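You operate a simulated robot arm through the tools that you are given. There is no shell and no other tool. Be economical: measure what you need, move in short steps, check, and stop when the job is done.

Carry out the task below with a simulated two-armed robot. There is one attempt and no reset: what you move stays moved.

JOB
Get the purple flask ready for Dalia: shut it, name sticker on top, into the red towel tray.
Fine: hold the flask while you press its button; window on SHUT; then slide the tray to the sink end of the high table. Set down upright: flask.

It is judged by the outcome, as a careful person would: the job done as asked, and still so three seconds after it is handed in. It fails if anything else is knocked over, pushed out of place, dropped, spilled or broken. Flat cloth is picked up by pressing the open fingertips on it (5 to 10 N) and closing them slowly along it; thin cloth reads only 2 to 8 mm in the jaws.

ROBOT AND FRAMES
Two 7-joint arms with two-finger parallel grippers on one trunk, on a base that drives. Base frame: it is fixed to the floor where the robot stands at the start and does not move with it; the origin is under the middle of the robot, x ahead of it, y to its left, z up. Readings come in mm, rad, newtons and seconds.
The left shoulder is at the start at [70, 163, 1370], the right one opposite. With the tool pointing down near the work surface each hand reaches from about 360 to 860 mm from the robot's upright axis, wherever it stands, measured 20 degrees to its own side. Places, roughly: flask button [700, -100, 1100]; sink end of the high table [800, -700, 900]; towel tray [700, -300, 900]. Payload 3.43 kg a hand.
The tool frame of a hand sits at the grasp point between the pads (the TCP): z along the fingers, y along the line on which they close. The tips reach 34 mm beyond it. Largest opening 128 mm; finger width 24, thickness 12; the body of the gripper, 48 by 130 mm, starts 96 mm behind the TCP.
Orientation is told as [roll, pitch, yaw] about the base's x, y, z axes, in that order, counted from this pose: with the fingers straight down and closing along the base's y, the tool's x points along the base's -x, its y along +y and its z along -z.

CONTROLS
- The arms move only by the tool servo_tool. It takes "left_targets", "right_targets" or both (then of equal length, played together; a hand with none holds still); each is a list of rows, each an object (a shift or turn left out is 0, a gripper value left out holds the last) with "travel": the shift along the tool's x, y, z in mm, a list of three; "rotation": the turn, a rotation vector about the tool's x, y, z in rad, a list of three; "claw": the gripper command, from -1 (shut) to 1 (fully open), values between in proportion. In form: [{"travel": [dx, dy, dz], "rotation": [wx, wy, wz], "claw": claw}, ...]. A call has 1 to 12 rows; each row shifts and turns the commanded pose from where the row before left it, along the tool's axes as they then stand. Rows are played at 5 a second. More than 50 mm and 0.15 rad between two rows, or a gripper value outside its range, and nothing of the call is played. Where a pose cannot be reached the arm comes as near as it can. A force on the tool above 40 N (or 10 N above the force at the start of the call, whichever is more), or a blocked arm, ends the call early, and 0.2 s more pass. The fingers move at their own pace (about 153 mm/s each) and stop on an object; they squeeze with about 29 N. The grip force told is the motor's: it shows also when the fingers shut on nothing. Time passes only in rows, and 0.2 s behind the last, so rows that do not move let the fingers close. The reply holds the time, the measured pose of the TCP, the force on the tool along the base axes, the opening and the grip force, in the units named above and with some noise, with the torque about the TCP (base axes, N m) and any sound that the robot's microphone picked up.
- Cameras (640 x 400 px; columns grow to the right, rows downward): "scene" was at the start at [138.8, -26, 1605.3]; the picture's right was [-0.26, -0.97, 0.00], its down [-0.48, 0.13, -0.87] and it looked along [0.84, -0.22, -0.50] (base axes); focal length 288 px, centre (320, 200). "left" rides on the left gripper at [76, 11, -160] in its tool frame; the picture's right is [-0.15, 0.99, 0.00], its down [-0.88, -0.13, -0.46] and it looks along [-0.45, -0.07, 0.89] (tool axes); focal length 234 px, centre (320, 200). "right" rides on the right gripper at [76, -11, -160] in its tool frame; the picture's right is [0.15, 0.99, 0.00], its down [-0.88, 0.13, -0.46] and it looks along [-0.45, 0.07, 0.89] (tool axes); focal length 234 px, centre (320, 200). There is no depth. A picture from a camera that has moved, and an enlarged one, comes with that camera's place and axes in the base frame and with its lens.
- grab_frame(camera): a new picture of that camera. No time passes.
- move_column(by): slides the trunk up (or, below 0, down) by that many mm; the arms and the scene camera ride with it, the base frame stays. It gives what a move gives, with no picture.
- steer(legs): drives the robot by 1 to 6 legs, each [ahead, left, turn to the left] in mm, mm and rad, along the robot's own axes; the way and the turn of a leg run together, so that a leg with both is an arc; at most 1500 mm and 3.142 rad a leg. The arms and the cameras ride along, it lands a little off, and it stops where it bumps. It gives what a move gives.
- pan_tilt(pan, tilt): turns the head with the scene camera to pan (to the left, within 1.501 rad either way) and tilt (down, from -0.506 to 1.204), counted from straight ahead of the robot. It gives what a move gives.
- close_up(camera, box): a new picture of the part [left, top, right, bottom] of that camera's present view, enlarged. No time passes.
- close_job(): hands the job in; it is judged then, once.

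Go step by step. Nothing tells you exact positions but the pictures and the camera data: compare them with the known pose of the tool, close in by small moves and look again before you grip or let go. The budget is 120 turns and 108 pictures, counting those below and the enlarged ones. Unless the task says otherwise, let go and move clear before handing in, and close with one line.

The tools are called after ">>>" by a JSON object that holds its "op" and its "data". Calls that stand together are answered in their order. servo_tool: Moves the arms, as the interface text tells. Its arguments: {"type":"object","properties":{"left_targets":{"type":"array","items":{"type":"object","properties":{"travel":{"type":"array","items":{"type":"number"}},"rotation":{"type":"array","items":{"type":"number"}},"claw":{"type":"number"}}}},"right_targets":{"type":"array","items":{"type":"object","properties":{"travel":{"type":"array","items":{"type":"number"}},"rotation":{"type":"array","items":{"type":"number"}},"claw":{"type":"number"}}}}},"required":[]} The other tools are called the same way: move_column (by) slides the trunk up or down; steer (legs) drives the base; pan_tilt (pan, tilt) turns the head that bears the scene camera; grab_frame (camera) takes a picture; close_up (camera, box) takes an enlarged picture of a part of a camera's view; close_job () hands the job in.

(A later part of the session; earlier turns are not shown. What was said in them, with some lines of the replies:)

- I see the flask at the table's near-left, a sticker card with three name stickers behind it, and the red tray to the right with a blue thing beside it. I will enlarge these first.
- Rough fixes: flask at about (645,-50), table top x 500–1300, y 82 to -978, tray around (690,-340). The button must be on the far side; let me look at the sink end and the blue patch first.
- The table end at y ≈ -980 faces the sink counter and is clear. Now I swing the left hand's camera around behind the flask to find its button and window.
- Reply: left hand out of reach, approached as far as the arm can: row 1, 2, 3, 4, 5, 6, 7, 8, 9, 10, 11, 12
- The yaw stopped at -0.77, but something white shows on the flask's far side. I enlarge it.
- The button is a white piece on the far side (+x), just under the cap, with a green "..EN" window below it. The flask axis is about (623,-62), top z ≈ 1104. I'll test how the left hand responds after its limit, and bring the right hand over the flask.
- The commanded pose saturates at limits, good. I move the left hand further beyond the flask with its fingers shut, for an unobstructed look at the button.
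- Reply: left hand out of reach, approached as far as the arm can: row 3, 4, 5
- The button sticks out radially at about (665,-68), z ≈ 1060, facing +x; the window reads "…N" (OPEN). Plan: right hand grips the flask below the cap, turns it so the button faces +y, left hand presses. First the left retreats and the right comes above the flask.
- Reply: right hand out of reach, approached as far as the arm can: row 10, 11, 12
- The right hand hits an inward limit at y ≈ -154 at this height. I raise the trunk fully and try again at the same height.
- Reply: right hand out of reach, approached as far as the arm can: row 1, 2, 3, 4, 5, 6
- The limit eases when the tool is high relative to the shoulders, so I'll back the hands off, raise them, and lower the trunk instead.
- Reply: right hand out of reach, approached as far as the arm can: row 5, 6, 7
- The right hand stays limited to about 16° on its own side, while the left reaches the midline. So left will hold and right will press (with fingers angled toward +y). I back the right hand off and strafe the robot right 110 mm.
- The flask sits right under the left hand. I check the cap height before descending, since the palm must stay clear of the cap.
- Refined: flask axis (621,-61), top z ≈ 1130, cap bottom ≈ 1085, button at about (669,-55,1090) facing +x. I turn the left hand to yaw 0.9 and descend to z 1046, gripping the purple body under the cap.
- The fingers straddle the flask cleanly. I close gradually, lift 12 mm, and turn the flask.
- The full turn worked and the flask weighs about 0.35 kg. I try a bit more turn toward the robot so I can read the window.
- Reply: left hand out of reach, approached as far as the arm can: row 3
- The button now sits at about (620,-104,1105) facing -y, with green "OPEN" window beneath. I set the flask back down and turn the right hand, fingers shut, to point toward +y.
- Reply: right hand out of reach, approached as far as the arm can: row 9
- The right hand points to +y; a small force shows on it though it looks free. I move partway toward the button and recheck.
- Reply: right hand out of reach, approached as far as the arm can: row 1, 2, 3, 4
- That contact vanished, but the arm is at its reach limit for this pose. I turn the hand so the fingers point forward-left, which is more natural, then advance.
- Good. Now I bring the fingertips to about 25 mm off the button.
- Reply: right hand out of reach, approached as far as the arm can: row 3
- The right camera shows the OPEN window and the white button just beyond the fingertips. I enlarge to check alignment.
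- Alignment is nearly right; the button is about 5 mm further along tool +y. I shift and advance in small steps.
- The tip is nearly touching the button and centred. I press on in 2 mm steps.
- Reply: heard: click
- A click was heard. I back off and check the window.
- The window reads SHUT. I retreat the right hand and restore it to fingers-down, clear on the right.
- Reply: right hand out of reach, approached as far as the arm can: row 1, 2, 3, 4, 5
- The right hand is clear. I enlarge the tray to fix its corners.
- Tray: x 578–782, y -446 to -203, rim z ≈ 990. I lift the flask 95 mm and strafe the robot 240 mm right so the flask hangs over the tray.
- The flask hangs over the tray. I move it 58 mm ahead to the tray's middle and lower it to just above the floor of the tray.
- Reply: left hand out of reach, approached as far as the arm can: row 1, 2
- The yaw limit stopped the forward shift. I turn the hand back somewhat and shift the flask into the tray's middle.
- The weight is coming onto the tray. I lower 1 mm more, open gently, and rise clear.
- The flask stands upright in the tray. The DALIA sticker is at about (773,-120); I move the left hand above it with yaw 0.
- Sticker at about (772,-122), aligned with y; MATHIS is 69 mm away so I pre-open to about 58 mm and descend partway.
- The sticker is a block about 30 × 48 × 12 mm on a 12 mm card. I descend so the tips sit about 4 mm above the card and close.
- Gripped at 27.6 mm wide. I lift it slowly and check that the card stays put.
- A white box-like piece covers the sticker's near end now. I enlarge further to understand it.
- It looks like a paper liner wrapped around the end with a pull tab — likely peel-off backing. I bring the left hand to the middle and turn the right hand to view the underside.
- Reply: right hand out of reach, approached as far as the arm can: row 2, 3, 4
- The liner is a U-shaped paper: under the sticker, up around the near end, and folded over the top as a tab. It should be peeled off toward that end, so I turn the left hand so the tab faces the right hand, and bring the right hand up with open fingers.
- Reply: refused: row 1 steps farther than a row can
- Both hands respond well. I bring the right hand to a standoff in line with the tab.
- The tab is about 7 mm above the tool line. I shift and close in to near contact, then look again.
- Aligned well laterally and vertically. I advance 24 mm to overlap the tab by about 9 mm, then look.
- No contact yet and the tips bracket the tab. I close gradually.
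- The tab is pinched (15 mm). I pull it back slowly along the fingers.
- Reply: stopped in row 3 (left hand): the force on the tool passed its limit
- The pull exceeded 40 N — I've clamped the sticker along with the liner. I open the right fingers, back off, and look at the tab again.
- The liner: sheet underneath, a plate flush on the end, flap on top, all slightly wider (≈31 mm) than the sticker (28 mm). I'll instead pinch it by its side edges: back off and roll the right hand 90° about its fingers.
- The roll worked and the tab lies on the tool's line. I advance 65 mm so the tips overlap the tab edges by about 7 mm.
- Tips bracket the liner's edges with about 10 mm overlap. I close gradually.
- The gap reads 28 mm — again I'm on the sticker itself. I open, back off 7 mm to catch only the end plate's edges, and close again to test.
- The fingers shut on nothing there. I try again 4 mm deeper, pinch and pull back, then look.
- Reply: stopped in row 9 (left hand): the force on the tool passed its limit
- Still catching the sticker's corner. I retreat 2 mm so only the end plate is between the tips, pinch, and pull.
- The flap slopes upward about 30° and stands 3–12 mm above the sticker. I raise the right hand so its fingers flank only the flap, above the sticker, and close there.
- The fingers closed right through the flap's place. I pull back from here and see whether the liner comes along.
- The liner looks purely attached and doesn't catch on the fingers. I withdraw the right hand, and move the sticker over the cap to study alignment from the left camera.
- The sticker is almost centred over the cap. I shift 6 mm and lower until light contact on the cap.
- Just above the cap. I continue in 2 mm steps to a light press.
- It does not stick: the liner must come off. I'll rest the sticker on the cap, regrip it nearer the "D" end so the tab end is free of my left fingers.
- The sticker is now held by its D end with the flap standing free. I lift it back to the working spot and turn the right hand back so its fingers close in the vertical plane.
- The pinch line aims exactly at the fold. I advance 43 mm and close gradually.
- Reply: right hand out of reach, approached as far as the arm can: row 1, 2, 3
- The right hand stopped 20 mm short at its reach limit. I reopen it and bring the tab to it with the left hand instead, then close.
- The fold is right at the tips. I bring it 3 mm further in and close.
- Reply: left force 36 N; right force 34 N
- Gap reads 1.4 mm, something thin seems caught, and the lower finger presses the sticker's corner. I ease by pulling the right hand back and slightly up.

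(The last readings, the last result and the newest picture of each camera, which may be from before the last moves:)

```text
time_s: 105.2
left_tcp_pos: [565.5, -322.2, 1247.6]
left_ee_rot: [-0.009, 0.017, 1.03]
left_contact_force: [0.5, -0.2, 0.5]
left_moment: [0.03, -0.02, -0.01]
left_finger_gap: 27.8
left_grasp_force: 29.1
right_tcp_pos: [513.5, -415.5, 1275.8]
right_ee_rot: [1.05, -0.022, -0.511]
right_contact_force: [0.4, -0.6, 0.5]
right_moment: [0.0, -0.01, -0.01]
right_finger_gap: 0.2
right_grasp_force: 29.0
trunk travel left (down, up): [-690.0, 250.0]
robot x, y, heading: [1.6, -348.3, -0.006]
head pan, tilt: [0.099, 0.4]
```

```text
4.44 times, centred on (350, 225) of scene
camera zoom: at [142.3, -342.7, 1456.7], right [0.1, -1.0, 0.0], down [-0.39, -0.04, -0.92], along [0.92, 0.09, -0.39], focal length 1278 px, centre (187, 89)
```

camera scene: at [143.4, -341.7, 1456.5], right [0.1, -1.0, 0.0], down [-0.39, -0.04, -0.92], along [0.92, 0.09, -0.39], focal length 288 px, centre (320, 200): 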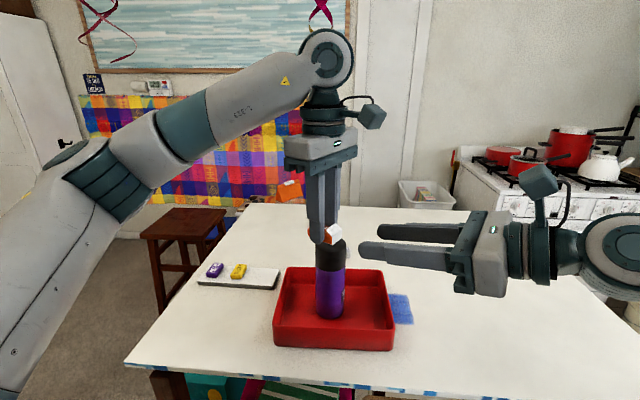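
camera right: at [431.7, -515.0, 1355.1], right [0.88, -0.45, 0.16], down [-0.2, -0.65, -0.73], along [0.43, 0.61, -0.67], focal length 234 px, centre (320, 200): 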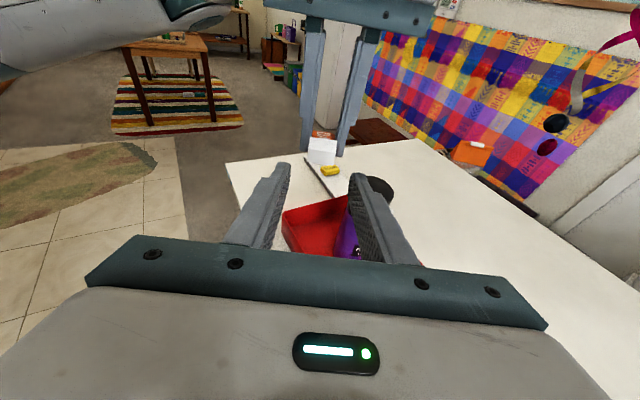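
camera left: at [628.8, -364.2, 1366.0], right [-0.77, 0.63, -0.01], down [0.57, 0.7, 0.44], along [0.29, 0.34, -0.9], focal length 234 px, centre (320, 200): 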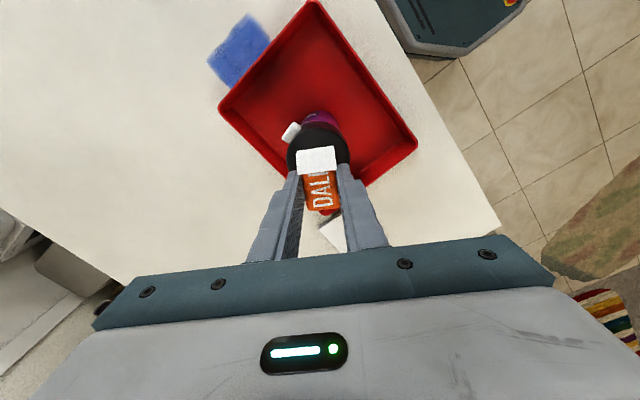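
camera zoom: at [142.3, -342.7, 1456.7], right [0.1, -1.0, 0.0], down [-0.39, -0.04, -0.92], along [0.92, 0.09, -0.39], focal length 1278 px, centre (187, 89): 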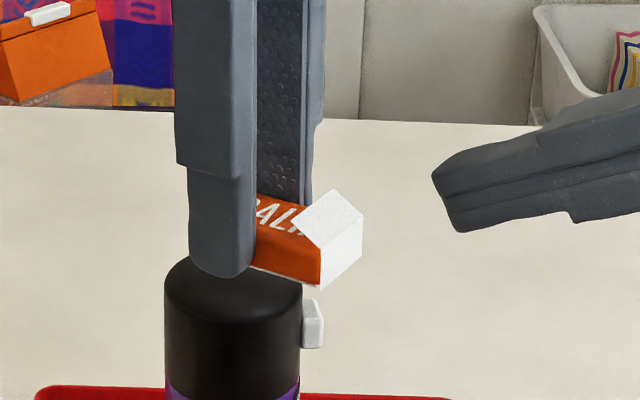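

The liner still isn't caught. Next try: turn the sticker 90° so its tab faces left, and let the right fingers cross over the sticker's top with the standing flap deep between the pads. First I reorient both hands.

>>> {"op": "servo_tool", "data": {"left_targets": [{"rotation": [0, 0, 0.143]}, {"rotation": [0, 0, 0.143]}, {"rotation": [0, 0, 0.143]}, {"rotation": [0, 0, 0.143]}, {"rotation": [0, 0, 0.143]}, {"rotation": [0, 0, 0.143]}, {"rotation": [0, 0, 0.143]}, {"rotation": [0, 0, 0.143]}, {"rotation": [0, 0, 0.143]}, {"rotation": [0, 0, 0.143]}, {"rotation": [0, 0, 0.143]}], "right_targets": [{"travel": [0, 0, -30], "rotation": [-0.13, 0, 0]}, {"rotation": [-0.13, 0, 0]}, {"rotation": [0, 0, 0.15]}, {"rotation": [0, 0, 0.15]}, {"rotation": [0, 0, 0.15]}, {"rotation": [0, 0, 0.15]}, {"rotation": [0, 0, 0.15]}, {"rotation": [0, 0, 0.15]}, {"rotation": [0, 0, 0.15]}, {"rotation": [0, 0, 0.15]}, {"rotation": [0, 0, 0.15]}]}}

>>> {"op": "servo_tool", "data": {"left_targets": [{"travel": [20, -34, 0]}, {}], "right_targets": [{"rotation": [0, 0, 0.15]}, {"rotation": [0, 0, 0.07]}]}}

```text
time_s: 107.7
left_tcp_pos: [566.6, -321.0, 1245.9]
left_ee_rot: [-0.018, -0.01, -0.545]
left_contact_force: [-0.7, -0.6, -0.2]
left_moment: [-0.04, 0.01, 0.02]
left_finger_gap: 27.8
left_grasp_force: 28.9
right_tcp_pos: [501.4, -436.4, 1287.6]
right_ee_rot: [0.72, 1.216, -1.332]
right_contact_force: [0.0, 1.1, -0.2]
right_moment: [-0.01, 0.02, 0.01]
right_finger_gap: 0.3
right_grasp_force: 28.9
trunk travel left (down, up): [-690.0, 250.0]
robot x, y, heading: [-2.4, -344.4, -0.001]
head pan, tilt: [0.099, 0.4]
```

```text
time_s: 108.2
left_tcp_pos: [531.8, -339.0, 1248.3]
left_ee_rot: [-0.018, -0.008, -0.542]
left_contact_force: [0.0, 0.3, 0.4]
left_moment: [-0.03, 0.05, -0.04]
left_finger_gap: 27.8
left_grasp_force: 29.4
right_tcp_pos: [503.2, -437.8, 1287.8]
right_ee_rot: [0.078, 1.307, -2.005]
right_contact_force: [0.0, 0.5, -0.3]
right_moment: [0.0, 0.05, 0.01]
right_finger_gap: 0.0
right_grasp_force: 29.2
trunk travel left (down, up): [-690.0, 250.0]
robot x, y, heading: [1.8, -350.8, 0.001]
head pan, tilt: [0.099, 0.4]
```

>>> {"op": "servo_tool", "data": {"left_targets": [{"travel": [-22, 10, 0]}, {"travel": [-22, 10, 0]}, {}], "right_targets": [{"claw": -0.7}, {"travel": [-5, -6, 25]}, {"travel": [-4, -7, 26]}]}}

>>> {"op": "close_up", "data": {"camera": "right", "box": [240, 80, 400, 200]}}

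```text
time_s: 109.0
left_tcp_pos: [580.9, -342.8, 1247.6]
left_ee_rot: [-0.018, -0.008, -0.541]
left_contact_force: [0.3, -0.9, -0.1]
left_moment: [-0.03, 0.02, -0.01]
left_finger_gap: 27.9
left_grasp_force: 29.5
right_tcp_pos: [515.0, -386.5, 1267.9]
right_ee_rot: [0.086, 1.304, -1.996]
right_contact_force: [-0.5, 0.2, 0.2]
right_moment: [0.0, -0.04, 0.01]
right_finger_gap: 19.4
right_grasp_force: 0.1
trunk travel left (down, up): [-690.0, 250.0]
robot x, y, heading: [1.7, -348.5, -0.002]
head pan, tilt: [0.099, 0.4]
```

```text
3.33 times, centred on (320, 140) of right
camera zoom: at [436.5, -496.2, 1381.4], right [0.88, -0.45, 0.16], down [-0.2, -0.66, -0.73], along [0.43, 0.61, -0.67], focal length 781 px, centre (320, 400)
```

zoom: 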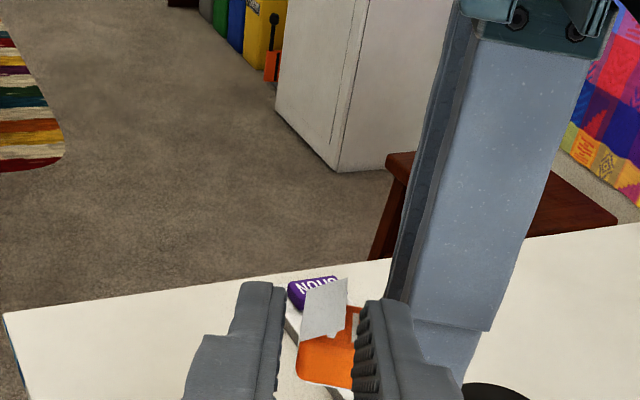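

The flap lies between the right fingers' line with clearance to the left finger. I advance 70 mm over the sticker, then close.

>>> {"op": "servo_tool", "data": {"right_targets": [{"travel": [0, 0, 25]}, {"travel": [0, 0, 20]}, {"travel": [0, 0, 15]}, {"travel": [0, 0, 12]}, {}]}}

>>> {"op": "close_up", "data": {"camera": "right", "box": [240, 100, 400, 220]}}

```text
time_s: 109.9
left_tcp_pos: [583.8, -337.4, 1244.7]
left_ee_rot: [-0.007, -0.005, -0.527]
left_contact_force: [2.9, 4.6, -0.4]
left_moment: [-0.12, 0.08, -0.01]
left_finger_gap: 27.2
left_grasp_force: 28.6
right_tcp_pos: [541.0, -342.1, 1252.7]
right_ee_rot: [0.076, 1.31, -2.012]
right_contact_force: [-3.9, -4.8, -0.1]
right_moment: [0.04, -0.03, -0.16]
right_finger_gap: 18.8
right_grasp_force: 0.0
trunk travel left (down, up): [-690.0, 250.0]
robot x, y, heading: [-1.9, -346.2, -0.008]
head pan, tilt: [0.099, 0.4]
stopped in row 4 (left hand): the force on the tool passed its limit (the readings are from after the stop); the commanded pose is now the measured one
```

```text
3.33 times, centred on (320, 160) of right
camera zoom: at [463.6, -450.8, 1366.7], right [0.88, -0.45, 0.16], down [-0.2, -0.65, -0.73], along [0.43, 0.61, -0.66], focal length 781 px, centre (320, 333)
```

zoom: 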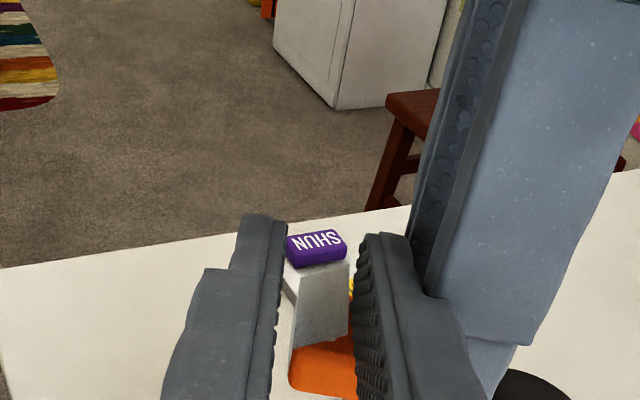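

The back finger touched the left finger, but the flap is already well between the pads. I back off 1 mm laterally and close here.

>>> {"op": "servo_tool", "data": {"right_targets": [{"travel": [0, -2, -2]}, {"claw": -0.8}, {"claw": -0.9}, {"claw": -1}, {}, {}]}}

>>> {"op": "close_up", "data": {"camera": "right", "box": [240, 100, 400, 220]}}

```text
time_s: 111.3
left_tcp_pos: [583.3, -338.9, 1245.8]
left_ee_rot: [-0.009, -0.002, -0.531]
left_contact_force: [0.1, 0.9, -0.5]
left_moment: [-0.01, 0.0, 0.0]
left_finger_gap: 27.9
left_grasp_force: 28.7
right_tcp_pos: [538.4, -342.8, 1252.8]
right_ee_rot: [0.081, 1.309, -2.007]
right_contact_force: [-0.9, 0.4, -0.3]
right_moment: [0.02, -0.02, 0.01]
right_finger_gap: 0.0
right_grasp_force: 28.8
trunk travel left (down, up): [-690.0, 250.0]
robot x, y, heading: [-3.9, -344.2, -0.004]
head pan, tilt: [0.099, 0.4]
```

```text
3.33 times, centred on (320, 160) of right
camera zoom: at [460.5, -451.4, 1367.0], right [0.88, -0.45, 0.16], down [-0.2, -0.65, -0.73], along [0.44, 0.61, -0.66], focal length 781 px, centre (320, 333)
```

zoom: 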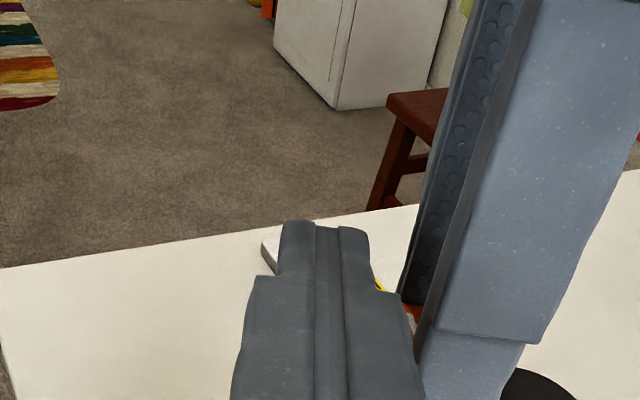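

Shut on the flap's place. I pull away along the tab's direction and look.

>>> {"op": "servo_tool", "data": {"right_targets": [{"travel": [2, -4, 0]}, {"travel": [2, -8, 0]}, {"travel": [2, -15, 0]}, {"travel": [2, -20, 0]}]}}

>>> {"op": "close_up", "data": {"camera": "scene", "box": [280, 170, 400, 270]}}

```text
time_s: 112.3
left_tcp_pos: [581.4, -339.4, 1247.0]
left_ee_rot: [-0.008, -0.004, -0.529]
left_contact_force: [-0.3, 0.0, 0.6]
left_moment: [0.0, -0.03, 0.01]
left_finger_gap: 28.2
left_grasp_force: 29.3
right_tcp_pos: [499.8, -328.0, 1260.7]
right_ee_rot: [0.078, 1.31, -2.004]
right_contact_force: [-0.2, 0.4, 0.4]
right_moment: [-0.02, 0.0, -0.01]
right_finger_gap: 0.0
right_grasp_force: 28.8
right hand out of reach, approached as far as the arm can: row 4
trunk travel left (down, up): [-690.0, 250.0]
robot x, y, heading: [-1.0, -350.3, -0.001]
head pan, tilt: [0.099, 0.4]
```

```text
4.00 times, centred on (340, 220) of scene
camera zoom: at [142.7, -341.4, 1456.6], right [0.1, -1.0, 0.0], down [-0.39, -0.04, -0.92], along [0.92, 0.09, -0.39], focal length 1150 px, centre (240, 120)
```

zoom: 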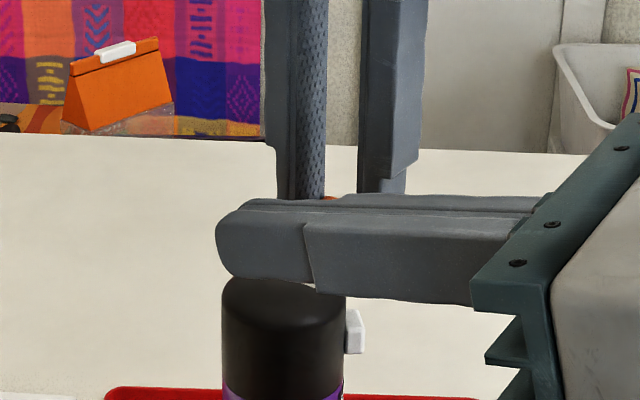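

The right hand blocks the view. I withdraw it along its fingers and look once more.

>>> {"op": "servo_tool", "data": {"right_targets": [{"travel": [0, 0, -40]}, {"travel": [0, 0, -40]}, {"travel": [0, 0, -30]}]}}

>>> {"op": "grab_frame", "data": {"camera": "scene"}}

```text
time_s: 113.1
left_tcp_pos: [583.2, -338.7, 1246.1]
left_ee_rot: [-0.006, -0.005, -0.529]
left_contact_force: [0.3, -0.1, 0.1]
left_moment: [0.01, -0.01, 0.02]
left_finger_gap: 27.8
left_grasp_force: 28.8
right_tcp_pos: [456.2, -422.1, 1292.5]
right_ee_rot: [0.075, 1.31, -2.007]
right_contact_force: [1.1, -0.4, -0.2]
right_moment: [-0.01, 0.01, -0.02]
right_finger_gap: 0.2
right_grasp_force: 29.0
right hand out of reach, approached as far as the arm can: row 3
trunk travel left (down, up): [-690.0, 250.0]
robot x, y, heading: [-3.5, -346.9, 0.001]
head pan, tilt: [0.099, 0.4]
```

```text
14 pictures are left
camera scene: at [143.0, -342.4, 1456.6], right [0.1, -1.0, 0.0], down [-0.39, -0.04, -0.92], along [0.92, 0.09, -0.39], focal length 288 px, centre (320, 200)
```

scene: 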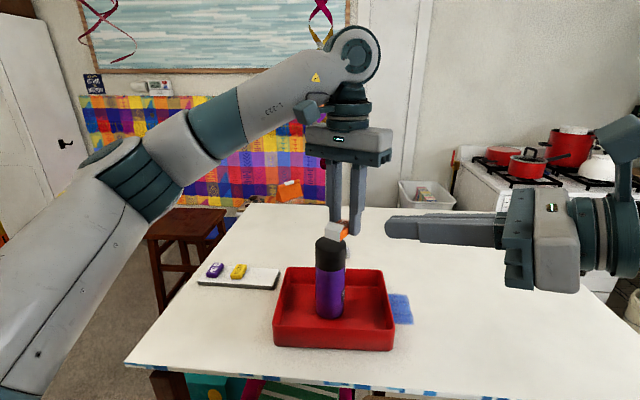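

The liner is still on. In all tries the pads' grasp point stayed ~30 mm from the flap; I make one more attempt with level fingers, bringing the grasp point itself onto the flap.

>>> {"op": "servo_tool", "data": {"right_targets": [{"rotation": [0, 0.13, 0], "claw": -0.875}, {"rotation": [0, 0.13, 0]}, {"travel": [-12, 12, 18.5]}, {"travel": [-12, 12, 18.5]}, {"travel": [-12, 12, 18.5]}, {"travel": [-12, 0, 0]}]}}

```text
time_s: 114.5
left_tcp_pos: [583.3, -337.9, 1246.2]
left_ee_rot: [-0.008, -0.003, -0.53]
left_contact_force: [0.7, 0.5, 0.2]
left_moment: [-0.01, 0.01, 0.02]
left_finger_gap: 27.8
left_grasp_force: 29.1
right_tcp_pos: [539.6, -392.1, 1254.5]
right_ee_rot: [1.536, 1.548, -0.549]
right_contact_force: [-0.8, -0.9, -0.4]
right_moment: [-0.01, 0.03, 0.01]
right_finger_gap: 7.8
right_grasp_force: 0.0
right hand out of reach, approached as far as the arm can: row 1, 2
trunk travel left (down, up): [-690.0, 250.0]
robot x, y, heading: [0.2, -344.7, -0.001]
head pan, tilt: [0.099, 0.4]
```

Level now. I shift onto the line of the flap and slide in 69 mm with the jaws nearly shut.

>>> {"op": "servo_tool", "data": {"right_targets": [{"travel": [-5, -23.5, 0]}, {"travel": [-6.5, 0, 10]}, {"travel": [0, 0, 20]}, {"travel": [0, 0, 20]}, {"travel": [0, 0, 12]}, {"travel": [0, 0, 7]}]}}

>>> {"op": "close_up", "data": {"camera": "right", "box": [240, 100, 400, 220]}}

```text
time_s: 115.9
left_tcp_pos: [583.8, -338.9, 1246.3]
left_ee_rot: [-0.008, -0.005, -0.529]
left_contact_force: [0.9, 2.9, -3.2]
left_moment: [0.05, -0.13, -0.1]
left_finger_gap: 27.6
left_grasp_force: 28.5
right_tcp_pos: [552.6, -320.3, 1242.1]
right_ee_rot: [1.483, 1.549, -0.602]
right_contact_force: [-0.6, -1.8, 2.2]
right_moment: [-0.04, 0.01, 0.0]
right_finger_gap: 8.0
right_grasp_force: 0.1
trunk travel left (down, up): [-690.0, 250.0]
robot x, y, heading: [-0.3, -346.5, -0.001]
head pan, tilt: [0.099, 0.4]
```

```text
3.33 times, centred on (320, 160) of right
camera zoom: at [463.4, -452.5, 1318.0], right [0.86, -0.48, 0.17], down [-0.1, -0.47, -0.88], along [0.5, 0.74, -0.45], focal length 781 px, centre (320, 333)
```

zoom: 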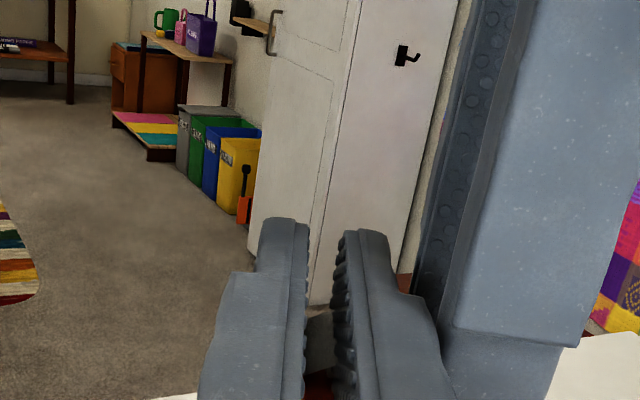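

The grasp point is on the flap. I close and pull away along the tab.

>>> {"op": "servo_tool", "data": {"right_targets": [{"claw": -1}, {}, {}, {"travel": [1, -4, 0]}, {"travel": [2, -8, 0]}, {"travel": [2, -12, 0]}, {"travel": [2, -12, 0]}]}}

>>> {"op": "servo_tool", "data": {"right_targets": [{"travel": [0, 0, -40]}, {"travel": [0, 0, -40]}, {"travel": [0, 0, -20]}]}}

>>> {"op": "close_up", "data": {"camera": "scene", "box": [280, 170, 420, 270]}}

```text
time_s: 117.5
left_tcp_pos: [583.0, -339.2, 1246.3]
left_ee_rot: [-0.009, -0.003, -0.528]
left_contact_force: [-1.2, -1.6, 0.2]
left_moment: [0.0, -0.03, 0.0]
left_finger_gap: 28.1
left_grasp_force: 28.8
right_tcp_pos: [519.9, -303.0, 1248.8]
right_ee_rot: [1.518, 1.549, -0.564]
right_contact_force: [0.0, -0.1, -1.1]
right_moment: [-0.01, 0.02, 0.02]
right_finger_gap: 0.1
right_grasp_force: 29.0
trunk travel left (down, up): [-690.0, 250.0]
robot x, y, heading: [-0.1, -347.0, -0.009]
head pan, tilt: [0.099, 0.4]
```

```text
time_s: 118.3
left_tcp_pos: [584.3, -338.8, 1245.5]
left_ee_rot: [-0.009, -0.002, -0.528]
left_contact_force: [0.2, -0.9, 0.9]
left_moment: [0.0, 0.01, 0.0]
left_finger_gap: 27.9
left_grasp_force: 29.0
right_tcp_pos: [494.9, -390.0, 1252.2]
right_ee_rot: [1.492, 1.551, -0.59]
right_contact_force: [1.1, 0.0, 0.5]
right_moment: [-0.02, -0.02, 0.01]
right_finger_gap: 0.2
right_grasp_force: 29.8
right hand out of reach, approached as far as the arm can: row 2, 3
trunk travel left (down, up): [-690.0, 250.0]
robot x, y, heading: [0.5, -349.2, -0.002]
head pan, tilt: [0.099, 0.4]
```

```text
4.00 times, centred on (350, 220) of scene
camera zoom: at [143.8, -341.5, 1456.5], right [0.1, -1.0, 0.0], down [-0.39, -0.04, -0.92], along [0.92, 0.09, -0.39], focal length 1150 px, centre (200, 120)
```

zoom: 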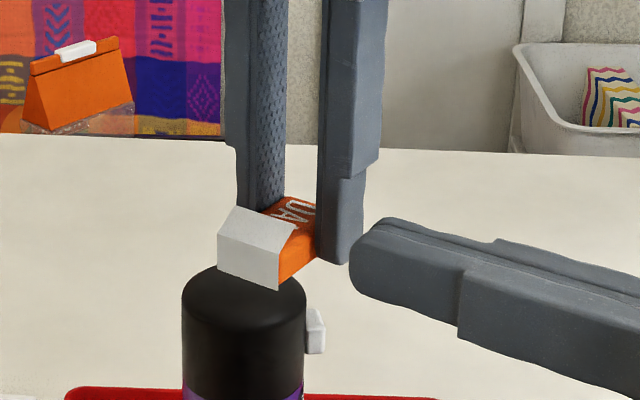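

Still on. One more idea: turn the tab back toward the right hand and pinch liner and sticker end only lightly, so the fingers can slide and drag the paper off.

>>> {"op": "servo_tool", "data": {"left_targets": [{"rotation": [0, 0, -0.143]}, {"rotation": [0, 0, -0.143]}, {"rotation": [0, 0, -0.143]}, {"rotation": [0, 0, -0.143]}, {"rotation": [0, 0, -0.143]}, {"rotation": [0, 0, -0.143]}, {"rotation": [0, 0, -0.143]}, {"rotation": [0, 0, -0.143]}, {"rotation": [0, 0, -0.143]}, {"rotation": [0, 0, -0.143]}, {"rotation": [0, 0, -0.143]}], "right_targets": [{"travel": [-10, 17, -10], "claw": -0.3}, {"travel": [-10, 17, -10]}, {"travel": [-10, 17, -10]}, {}, {}, {}, {}, {}, {}, {}, {}]}}

```text
time_s: 120.7
left_tcp_pos: [583.4, -338.4, 1246.0]
left_ee_rot: [-0.004, 0.008, 1.046]
left_contact_force: [-0.3, -0.7, 0.5]
left_moment: [-0.01, 0.03, -0.02]
left_finger_gap: 27.8
left_grasp_force: 28.9
right_tcp_pos: [526.7, -442.0, 1223.5]
right_ee_rot: [1.519, 1.55, -0.567]
right_contact_force: [0.1, -0.5, -0.6]
right_moment: [-0.01, 0.0, 0.0]
right_finger_gap: 44.9
right_grasp_force: 0.1
trunk travel left (down, up): [-690.0, 250.0]
robot x, y, heading: [-1.3, -344.5, -0.006]
head pan, tilt: [0.099, 0.4]
```

>>> {"op": "servo_tool", "data": {"right_targets": [{"travel": [0, 0, 25]}, {"travel": [0, 0, 20]}, {"travel": [0, 0, 15]}, {"claw": -0.45}, {"claw": -0.54}, {"claw": -0.575}, {}]}}

>>> {"op": "servo_tool", "data": {"right_targets": [{"travel": [0, 0, -3]}, {"travel": [0, 0, -4]}, {"travel": [0, 0, -6]}, {"travel": [0, 0, -10]}, {"travel": [0, 0, -20]}, {"travel": [0, 0, -20]}]}}

>>> {"op": "close_up", "data": {"camera": "scene", "box": [280, 170, 420, 270]}}

```text
time_s: 122.3
left_tcp_pos: [583.0, -339.1, 1245.6]
left_ee_rot: [-0.004, 0.009, 1.044]
left_contact_force: [3.2, -2.9, 0.4]
left_moment: [-0.14, -0.13, 0.21]
left_finger_gap: 27.8
left_grasp_force: 29.0
right_tcp_pos: [553.7, -391.6, 1223.8]
right_ee_rot: [1.513, 1.549, -0.57]
right_contact_force: [-3.4, 3.1, 0.4]
right_moment: [0.05, -0.01, 0.1]
right_finger_gap: 30.2
right_grasp_force: 2.3
trunk travel left (down, up): [-690.0, 250.0]
robot x, y, heading: [3.7, -348.6, -0.002]
head pan, tilt: [0.099, 0.4]
```

```text
time_s: 123.7
left_tcp_pos: [582.1, -339.5, 1245.0]
left_ee_rot: [-0.004, 0.007, 1.043]
left_contact_force: [0.2, -0.8, 0.1]
left_moment: [0.0, -0.02, -0.01]
left_finger_gap: 27.9
left_grasp_force: 28.7
right_tcp_pos: [523.0, -446.1, 1222.6]
right_ee_rot: [1.585, 1.55, -0.5]
right_contact_force: [0.1, 0.7, 0.4]
right_moment: [-0.01, -0.02, 0.0]
right_finger_gap: 26.9
right_grasp_force: 0.1
trunk travel left (down, up): [-690.0, 250.0]
robot x, y, heading: [2.8, -346.2, -0.003]
head pan, tilt: [0.099, 0.4]
```

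```text
4.00 times, centred on (350, 220) of scene
camera zoom: at [142.7, -342.4, 1456.6], right [0.1, -1.0, 0.0], down [-0.39, -0.04, -0.92], along [0.92, 0.09, -0.39], focal length 1150 px, centre (200, 120)
```

zoom: 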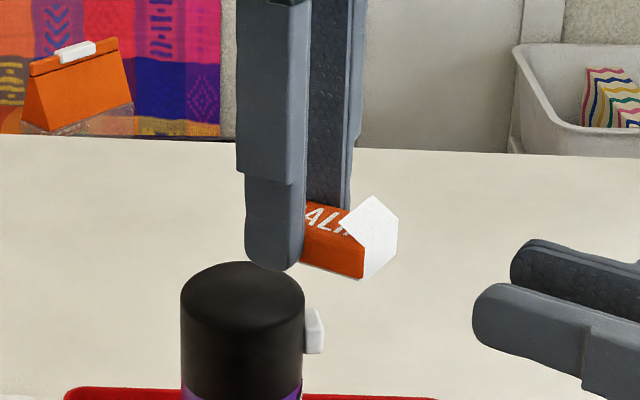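

At light force the gap read 30.2 mm — wider than the sticker, so the fingers do touch the liner's edges. I repeat with a moderate squeeze.

>>> {"op": "servo_tool", "data": {"right_targets": [{"travel": [0, 0, 25], "claw": -0.3}, {"travel": [0, 0, 20]}, {"travel": [0, 0, 18]}, {"claw": -0.5}, {"claw": -0.6}, {"claw": -0.7}, {}, {}]}}

```text
time_s: 125.5
left_tcp_pos: [583.3, -338.8, 1244.9]
left_ee_rot: [-0.005, 0.01, 1.045]
left_contact_force: [8.1, -3.9, -0.3]
left_moment: [-0.11, -0.18, 0.2]
left_finger_gap: 28.0
left_grasp_force: 28.6
right_tcp_pos: [554.9, -390.7, 1223.8]
right_ee_rot: [1.487, 1.55, -0.594]
right_contact_force: [-6.9, 4.1, -0.7]
right_moment: [-0.03, 0.07, 0.32]
right_finger_gap: 27.7
right_grasp_force: 29.1
trunk travel left (down, up): [-690.0, 250.0]
robot x, y, heading: [0.2, -347.1, -0.003]
head pan, tilt: [0.099, 0.4]
```

The squeeze saturates on the sticker itself. I relax to an intermediate grip and drag back once more, watching forces.

>>> {"op": "servo_tool", "data": {"right_targets": [{"claw": -0.572}, {}, {"travel": [0, 0, -2]}, {"travel": [0, 0, -3]}, {"travel": [0, 0, -4]}, {"travel": [0, 0, -6]}, {"travel": [0, 0, -10]}, {"travel": [0, 0, -15]}]}}

>>> {"op": "close_up", "data": {"camera": "right", "box": [240, 100, 400, 220]}}

```text
time_s: 127.3
left_tcp_pos: [583.2, -337.6, 1247.5]
left_ee_rot: [-0.005, 0.007, 1.044]
left_contact_force: [-0.8, -0.9, -0.3]
left_moment: [0.03, 0.0, 0.01]
left_finger_gap: 27.6
left_grasp_force: 29.8
right_tcp_pos: [534.5, -427.3, 1223.3]
right_ee_rot: [1.578, 1.549, -0.509]
right_contact_force: [0.3, -1.5, 1.2]
right_moment: [0.01, 0.01, -0.01]
right_finger_gap: 27.4
right_grasp_force: 0.1
trunk travel left (down, up): [-690.0, 250.0]
robot x, y, heading: [0.5, -347.5, -0.005]
head pan, tilt: [0.099, 0.4]
```

```text
3.33 times, centred on (320, 160) of right
camera zoom: at [444.8, -558.3, 1298.6], right [0.86, -0.48, 0.17], down [-0.1, -0.47, -0.88], along [0.5, 0.74, -0.45], focal length 781 px, centre (320, 333)
```

zoom: 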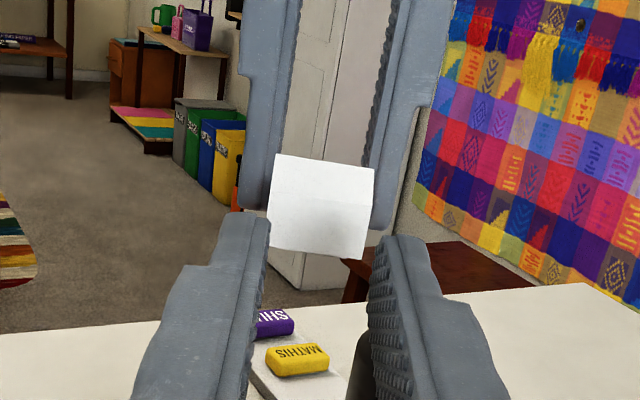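

The backing won't come off with any grip I can make, so I'll place the sticker on the cap as it is, press it, and see whether it holds. I carry it back over the cap and lower it.

>>> {"op": "servo_tool", "data": {"left_targets": [{}, {}, {"travel": [-26, -21.7, 12]}, {"travel": [-26, -21.7, 12]}, {"travel": [-26, -21.7, 12]}, {"travel": [0, 0, 22]}, {"travel": [0, 0, 12]}, {"travel": [0, 0, 4]}, {}], "right_targets": [{"travel": [0, 0, -30]}, {"travel": [0, 0, -30]}, {}, {}, {}, {}, {}, {}, {}]}}

>>> {"op": "close_up", "data": {"camera": "scene", "box": [280, 180, 400, 270]}}

```text
time_s: 129.3
left_tcp_pos: [679.1, -305.3, 1169.2]
left_ee_rot: [-0.003, 0.008, 1.043]
left_contact_force: [-0.1, -0.5, 0.2]
left_moment: [0.01, -0.03, 0.01]
left_finger_gap: 28.0
left_grasp_force: 29.2
right_tcp_pos: [503.9, -478.3, 1222.4]
right_ee_rot: [1.507, 1.55, -0.575]
right_contact_force: [-0.2, 0.1, 0.4]
right_moment: [0.01, 0.0, 0.0]
right_finger_gap: 27.5
right_grasp_force: 0.1
trunk travel left (down, up): [-690.0, 250.0]
robot x, y, heading: [-3.5, -347.0, -0.001]
head pan, tilt: [0.099, 0.4]
```

```text
4.44 times, centred on (340, 225) of scene
camera zoom: at [143.4, -341.2, 1456.5], right [0.1, -1.0, 0.0], down [-0.39, -0.04, -0.92], along [0.92, 0.09, -0.39], focal length 1278 px, centre (231, 89)
```

zoom: 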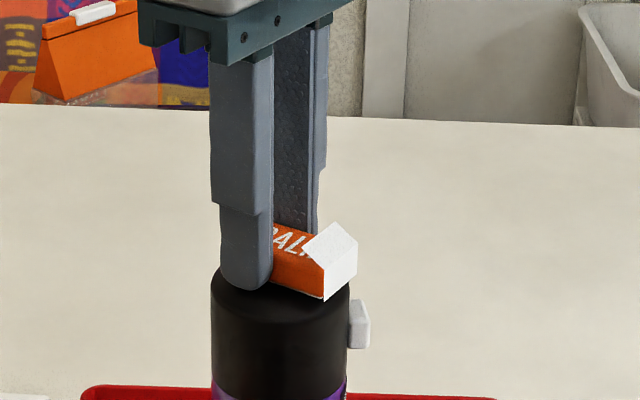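

>>> {"op": "servo_tool", "data": {"left_targets": [{"travel": [0, 0, 1]}, {"travel": [0, 0, 1]}, {"travel": [0, 0, 1]}, {}]}}

```text
time_s: 130.3
left_tcp_pos: [678.5, -305.0, 1169.1]
left_ee_rot: [-0.003, 0.008, 1.043]
left_contact_force: [-0.3, 0.6, 1.0]
left_moment: [-0.01, 0.01, 0.01]
left_finger_gap: 27.9
left_grasp_force: 29.1
right_tcp_pos: [504.8, -478.3, 1223.1]
right_ee_rot: [1.518, 1.549, -0.565]
right_contact_force: [-0.5, 0.3, -0.6]
right_moment: [0.04, -0.01, 0.02]
right_finger_gap: 27.3
right_grasp_force: 0.0
trunk travel left (down, up): [-690.0, 250.0]
robot x, y, heading: [0.3, -343.1, -0.003]
head pan, tilt: [0.099, 0.4]
```

Just touching. I settle 1 mm, open gently and rise.

>>> {"op": "servo_tool", "data": {"left_targets": [{"travel": [0, 0, 1]}, {"claw": -0.5}, {"claw": -0.35}, {"claw": -0.2}, {"travel": [0, 0, -15]}, {"travel": [0, 0, -30]}, {"travel": [13, 0, -5], "claw": -1}, {}]}}

>>> {"op": "close_up", "data": {"camera": "scene", "box": [280, 170, 400, 260]}}

```text
time_s: 132.1
left_tcp_pos: [671.9, -313.5, 1217.7]
left_ee_rot: [-0.002, 0.009, 1.044]
left_contact_force: [0.0, 0.3, 0.6]
left_moment: [0.0, -0.01, -0.01]
left_finger_gap: 0.2
left_grasp_force: 28.3
right_tcp_pos: [504.8, -478.8, 1222.4]
right_ee_rot: [1.503, 1.55, -0.58]
right_contact_force: [0.1, 0.6, 0.3]
right_moment: [0.03, 0.01, -0.03]
right_finger_gap: 27.7
right_grasp_force: 0.0
trunk travel left (down, up): [-690.0, 250.0]
robot x, y, heading: [0.5, -348.5, -0.007]
head pan, tilt: [0.099, 0.4]
```

```text
4.44 times, centred on (340, 215) of scene
camera zoom: at [143.5, -341.0, 1456.5], right [0.1, -1.0, 0.0], down [-0.39, -0.04, -0.92], along [0.92, 0.09, -0.39], focal length 1278 px, centre (231, 133)
```

zoom: 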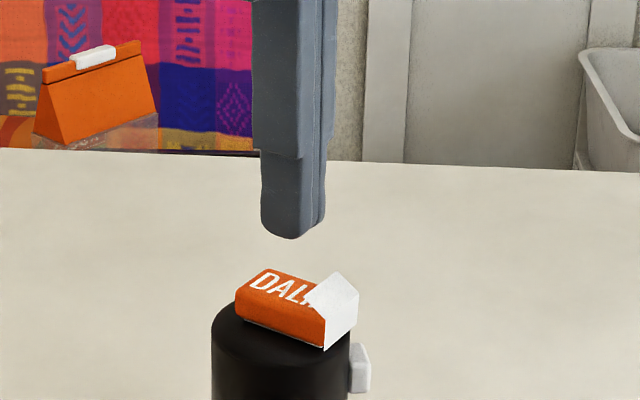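

The sticker sits flat and centred on the cap. I press it with the closed fingertips.

>>> {"op": "servo_tool", "data": {"left_targets": [{"travel": [0, 0, 20]}, {"travel": [0, 0, 9]}, {"travel": [0, 0, 2]}, {"travel": [0, 0, 2]}, {}]}}

```text
time_s: 133.3
left_tcp_pos: [672.0, -317.4, 1184.7]
left_ee_rot: [-0.004, 0.007, 1.044]
left_contact_force: [0.9, -0.1, 5.7]
left_moment: [-0.05, -0.04, -0.01]
left_finger_gap: 0.0
left_grasp_force: 29.3
right_tcp_pos: [504.7, -478.5, 1223.3]
right_ee_rot: [1.528, 1.55, -0.556]
right_contact_force: [-0.1, -0.3, 0.3]
right_moment: [0.03, 0.02, -0.01]
right_finger_gap: 27.5
right_grasp_force: 0.1
trunk travel left (down, up): [-690.0, 250.0]
robot x, y, heading: [2.1, -348.9, -0.004]
head pan, tilt: [0.099, 0.4]
```

>>> {"op": "servo_tool", "data": {"left_targets": [{"travel": [0, 0, 1]}, {"travel": [0, 0, 1]}, {}, {}, {}, {"travel": [0, 0, -10]}, {"travel": [0, 0, -30]}, {"travel": [0, 0, -30]}]}}

>>> {"op": "close_up", "data": {"camera": "scene", "box": [280, 170, 400, 260]}}

```text
time_s: 135.1
left_tcp_pos: [670.5, -316.3, 1251.8]
left_ee_rot: [-0.004, 0.01, 1.045]
left_contact_force: [-0.5, 0.0, -0.1]
left_moment: [0.01, 0.01, -0.01]
left_finger_gap: 0.0
left_grasp_force: 28.2
right_tcp_pos: [504.6, -479.4, 1223.2]
right_ee_rot: [1.539, 1.551, -0.545]
right_contact_force: [-0.6, 0.2, -1.1]
right_moment: [-0.01, -0.01, 0.01]
right_finger_gap: 27.2
right_grasp_force: 0.0
trunk travel left (down, up): [-690.0, 250.0]
robot x, y, heading: [1.8, -347.3, -0.004]
head pan, tilt: [0.099, 0.4]
```

```text
4.44 times, centred on (340, 215) of scene
camera zoom: at [142.9, -341.9, 1456.5], right [0.1, -1.0, 0.0], down [-0.39, -0.04, -0.92], along [0.92, 0.09, -0.39], focal length 1278 px, centre (231, 133)
```

zoom: 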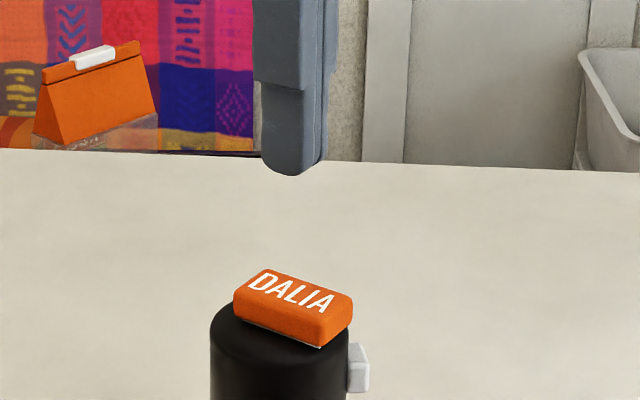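

Pressing from above did it: the backing is gone and the DALIA sticker is stuck flat on the cap. Now the tray: I turn the left hand to yaw 0 and go above the tray's left wall at (625,-204).

>>> {"op": "servo_tool", "data": {"left_targets": [{"rotation": [0, 0, 0.149]}, {"rotation": [0, 0, 0.149]}, {"rotation": [0, 0, 0.149]}, {"rotation": [0, 0, 0.149]}, {"rotation": [0, 0, 0.149]}, {"rotation": [0, 0, 0.149]}, {"rotation": [0, 0, 0.149]}, {"travel": [15, 37, 0], "claw": -0.35}, {"travel": [15, 37, 0]}, {"travel": [15, 37, 0]}]}}

>>> {"op": "servo_tool", "data": {"left_targets": [{"travel": [0, 0, 45]}, {"travel": [0, 0, 45]}, {"travel": [0, 0, 45]}, {"travel": [0, 0, 40]}, {}]}}

>>> {"op": "grab_frame", "data": {"camera": "left"}}

```text
time_s: 137.3
left_tcp_pos: [628.2, -202.9, 1253.2]
left_ee_rot: [-0.011, -0.001, -0.001]
left_contact_force: [0.2, 0.4, -0.1]
left_moment: [-0.02, -0.05, -0.02]
left_finger_gap: 41.9
left_grasp_force: 0.0
right_tcp_pos: [504.0, -478.2, 1224.4]
right_ee_rot: [1.478, 1.55, -0.606]
right_contact_force: [0.7, 1.3, -1.2]
right_moment: [0.01, 0.02, -0.04]
right_finger_gap: 27.5
right_grasp_force: 0.1
trunk travel left (down, up): [-690.0, 250.0]
robot x, y, heading: [0.6, -347.9, -0.004]
head pan, tilt: [0.099, 0.4]
```

```text
time_s: 138.5
left_tcp_pos: [624.5, -206.0, 1078.2]
left_ee_rot: [-0.009, -0.001, 0.0]
left_contact_force: [0.4, -0.2, -0.4]
left_moment: [0.01, -0.03, 0.0]
left_finger_gap: 41.6
left_grasp_force: 0.0
right_tcp_pos: [503.3, -479.8, 1223.1]
right_ee_rot: [1.54, 1.55, -0.545]
right_contact_force: [-0.8, -0.2, -0.2]
right_moment: [-0.01, -0.01, -0.04]
right_finger_gap: 27.4
right_grasp_force: 0.1
trunk travel left (down, up): [-690.0, 250.0]
robot x, y, heading: [-0.6, -345.6, -0.001]
head pan, tilt: [0.099, 0.4]
```

```text
6 pictures are left
camera left: at [549.6, -195.0, 1236.6], right [0.15, 0.99, -0.01], down [0.88, -0.13, 0.46], along [0.45, -0.07, -0.89], focal length 234 px, centre (320, 200)
```

left: 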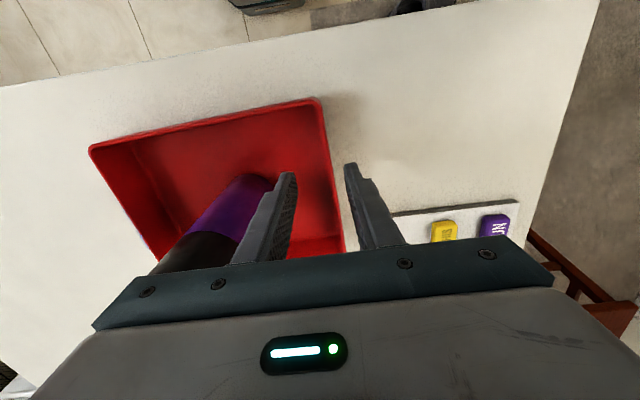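

The wall lies between the fingers. I shift 4 mm and descend so the tips reach about 20 mm below the rim, then close.

>>> {"op": "servo_tool", "data": {"left_targets": [{"travel": [0, 4, 30]}, {"travel": [0, 0, 30]}, {"travel": [0, 0, 15]}, {"claw": -0.6}, {"claw": -0.8}, {"claw": -1}, {}, {}]}}

```text
time_s: 140.3
left_tcp_pos: [626.4, -200.2, 1001.8]
left_ee_rot: [-0.009, 0.003, -0.001]
left_contact_force: [0.2, 1.9, -0.4]
left_moment: [0.73, -0.33, 0.22]
left_finger_gap: 3.6
left_grasp_force: 28.9
right_tcp_pos: [504.6, -478.4, 1221.9]
right_ee_rot: [1.507, 1.551, -0.578]
right_contact_force: [0.0, -0.6, -0.3]
right_moment: [0.0, -0.01, 0.01]
right_finger_gap: 27.3
right_grasp_force: 0.2
trunk travel left (down, up): [-690.0, 250.0]
robot x, y, heading: [1.6, -346.7, -0.005]
head pan, tilt: [0.099, 0.4]
```

The wall is held (3.6 mm). I drive a short 60 mm test to the right and check.

>>> {"op": "steer", "data": {"legs": [[0, -60, 0]]}}

>>> {"op": "pan_tilt", "data": {"pan": -0.1, "tilt": 0.55}}

>>> {"op": "grab_frame", "data": {"camera": "scene"}}

```text
time_s: 141.2
left_tcp_pos: [625.8, -258.4, 1002.8]
left_ee_rot: [-0.009, 0.003, 0.003]
left_contact_force: [0.7, 2.0, 0.5]
left_moment: [0.75, -0.18, 0.14]
left_finger_gap: 3.5
left_grasp_force: 29.3
right_tcp_pos: [504.8, -536.0, 1223.3]
right_ee_rot: [1.469, 1.549, -0.611]
right_contact_force: [0.0, -0.1, -0.3]
right_moment: [0.03, 0.0, 0.02]
right_finger_gap: 27.5
right_grasp_force: 0.0
trunk travel left (down, up): [-690.0, 250.0]
robot x, y, heading: [0.5, -405.8, -0.002]
head pan, tilt: [0.099, 0.4]
```

```text
time_s: 142.0
left_tcp_pos: [626.1, -258.5, 1002.0]
left_ee_rot: [-0.006, 0.001, 0.005]
left_contact_force: [0.2, 0.6, -0.2]
left_moment: [0.71, 0.0, 0.11]
left_finger_gap: 3.6
left_grasp_force: 28.4
right_tcp_pos: [505.0, -536.3, 1223.2]
right_ee_rot: [1.522, 1.55, -0.557]
right_contact_force: [0.3, 0.2, -1.5]
right_moment: [-0.01, 0.0, 0.01]
right_finger_gap: 27.2
right_grasp_force: 0.1
trunk travel left (down, up): [-690.0, 250.0]
robot x, y, heading: [0.2, -409.2, -0.002]
head pan, tilt: [-0.099, 0.55]
```

```text
5 pictures are left
camera scene: at [140.4, -418.9, 1442.9], right [-0.1, -1.0, 0.0], down [-0.52, 0.05, -0.85], along [0.85, -0.08, -0.52], focal length 288 px, centre (320, 200)
```

scene: 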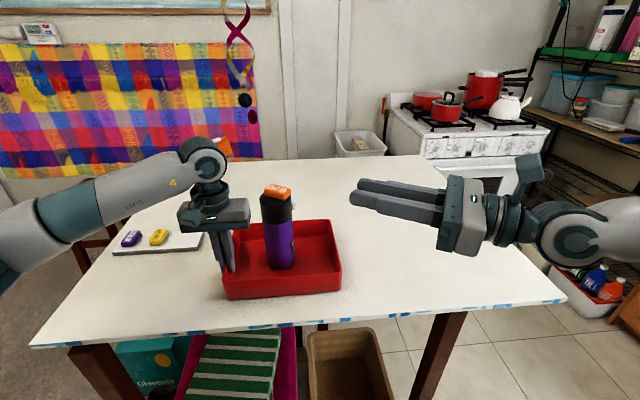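

Tray, flask and sticker travel together fine. I drive on another 335 mm.

>>> {"op": "steer", "data": {"legs": [[0, -170, 0], [0, -165, 0]]}}

>>> {"op": "grab_frame", "data": {"camera": "scene"}}

```text
time_s: 144.5
left_tcp_pos: [625.4, -582.5, 1002.3]
left_ee_rot: [-0.007, 0.002, 0.01]
left_contact_force: [1.2, 1.5, -0.4]
left_moment: [0.4, -0.23, 0.13]
left_finger_gap: 3.6
left_grasp_force: 28.8
right_tcp_pos: [505.8, -862.3, 1223.1]
right_ee_rot: [1.486, 1.551, -0.59]
right_contact_force: [0.3, 1.0, -0.4]
right_moment: [0.0, -0.02, -0.03]
right_finger_gap: 27.4
right_grasp_force: 0.1
trunk travel left (down, up): [-690.0, 250.0]
robot x, y, heading: [0.8, -731.9, 0.007]
head pan, tilt: [-0.099, 0.55]
```

```text
4 pictures are left
camera scene: at [141.0, -746.0, 1442.9], right [-0.09, -1.0, 0.0], down [-0.52, 0.05, -0.85], along [0.85, -0.08, -0.52], focal length 288 px, centre (320, 200)
```

scene: 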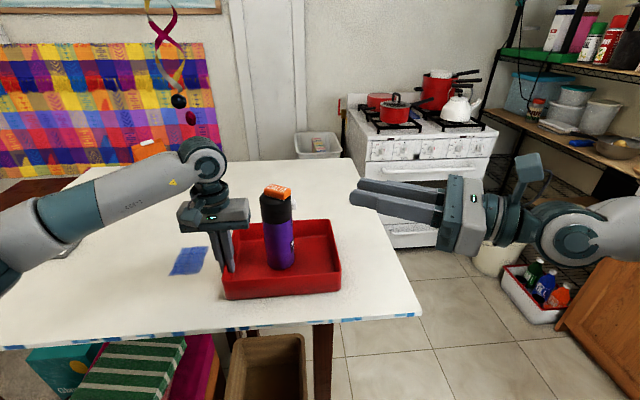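

The tray now centres at about (680,-704), upright flask and sticker in place. I open gently, rise straight up and move clear.

>>> {"op": "servo_tool", "data": {"left_targets": [{"claw": -0.8}, {"claw": -0.6}, {"claw": -0.4}, {}, {"travel": [0, 0, -20]}, {"travel": [0, 0, -40]}, {"travel": [0, 0, -45]}, {"travel": [0, 0, -45]}, {"travel": [0, 0, -45]}, {"travel": [10, 40, -10]}, {"travel": [10, 40, 0]}]}}

>>> {"op": "close_up", "data": {"camera": "scene", "box": [160, 160, 440, 340]}}

>>> {"op": "close_up", "data": {"camera": "scene", "box": [250, 170, 330, 285]}}

```text
time_s: 146.9
left_tcp_pos: [604.7, -499.0, 1208.5]
left_ee_rot: [-0.008, 0.001, 0.009]
left_contact_force: [0.3, -0.1, 0.1]
left_moment: [-0.04, -0.02, 0.01]
left_finger_gap: 38.5
left_grasp_force: 0.1
right_tcp_pos: [506.0, -860.7, 1223.8]
right_ee_rot: [1.462, 1.548, -0.611]
right_contact_force: [-0.5, 0.0, 0.6]
right_moment: [-0.01, 0.0, 0.01]
right_finger_gap: 27.6
right_grasp_force: 0.0
trunk travel left (down, up): [-690.0, 250.0]
robot x, y, heading: [2.1, -737.3, 0.002]
head pan, tilt: [-0.099, 0.55]
```

```text
2.22 times, centred on (300, 250) of scene
camera zoom: at [140.4, -744.8, 1442.9], right [-0.09, -1.0, 0.0], down [-0.52, 0.05, -0.85], along [0.85, -0.08, -0.52], focal length 639 px, centre (364, 89)
```

zoom: 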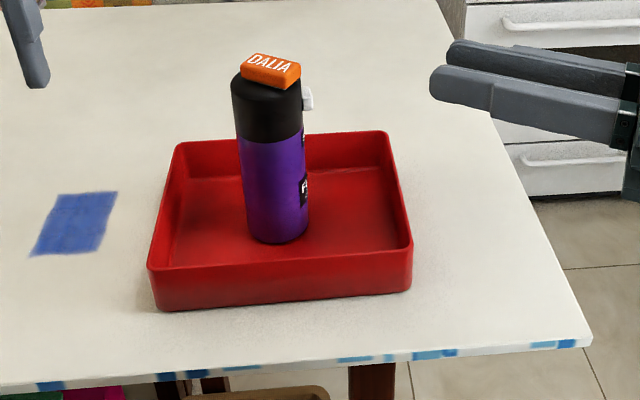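

```text
3.48 times, centred on (290, 228) of scene
camera zoom: at [140.4, -744.8, 1442.9], right [-0.09, -1.0, 0.0], down [-0.52, 0.05, -0.85], along [0.85, -0.08, -0.52], focal length 1000 px, centre (424, 104)
```

zoom: 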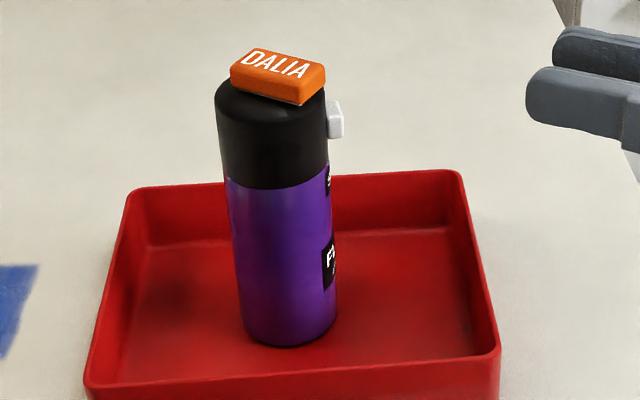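

The tray is at the sink end of the high table. The flask stands upright in it with the window in its black SHUT state, the DALIA sticker is flat on the cap, and both hands are clear, so I hand in.

>>> {"op": "close_job", "data": {}}

```text
The job is handed in.
```

The purple flask is shut, has the DALIA sticker on its cap, and stands upright in the red tray. I slid the tray to the sink end of the high table, let go and moved clear.
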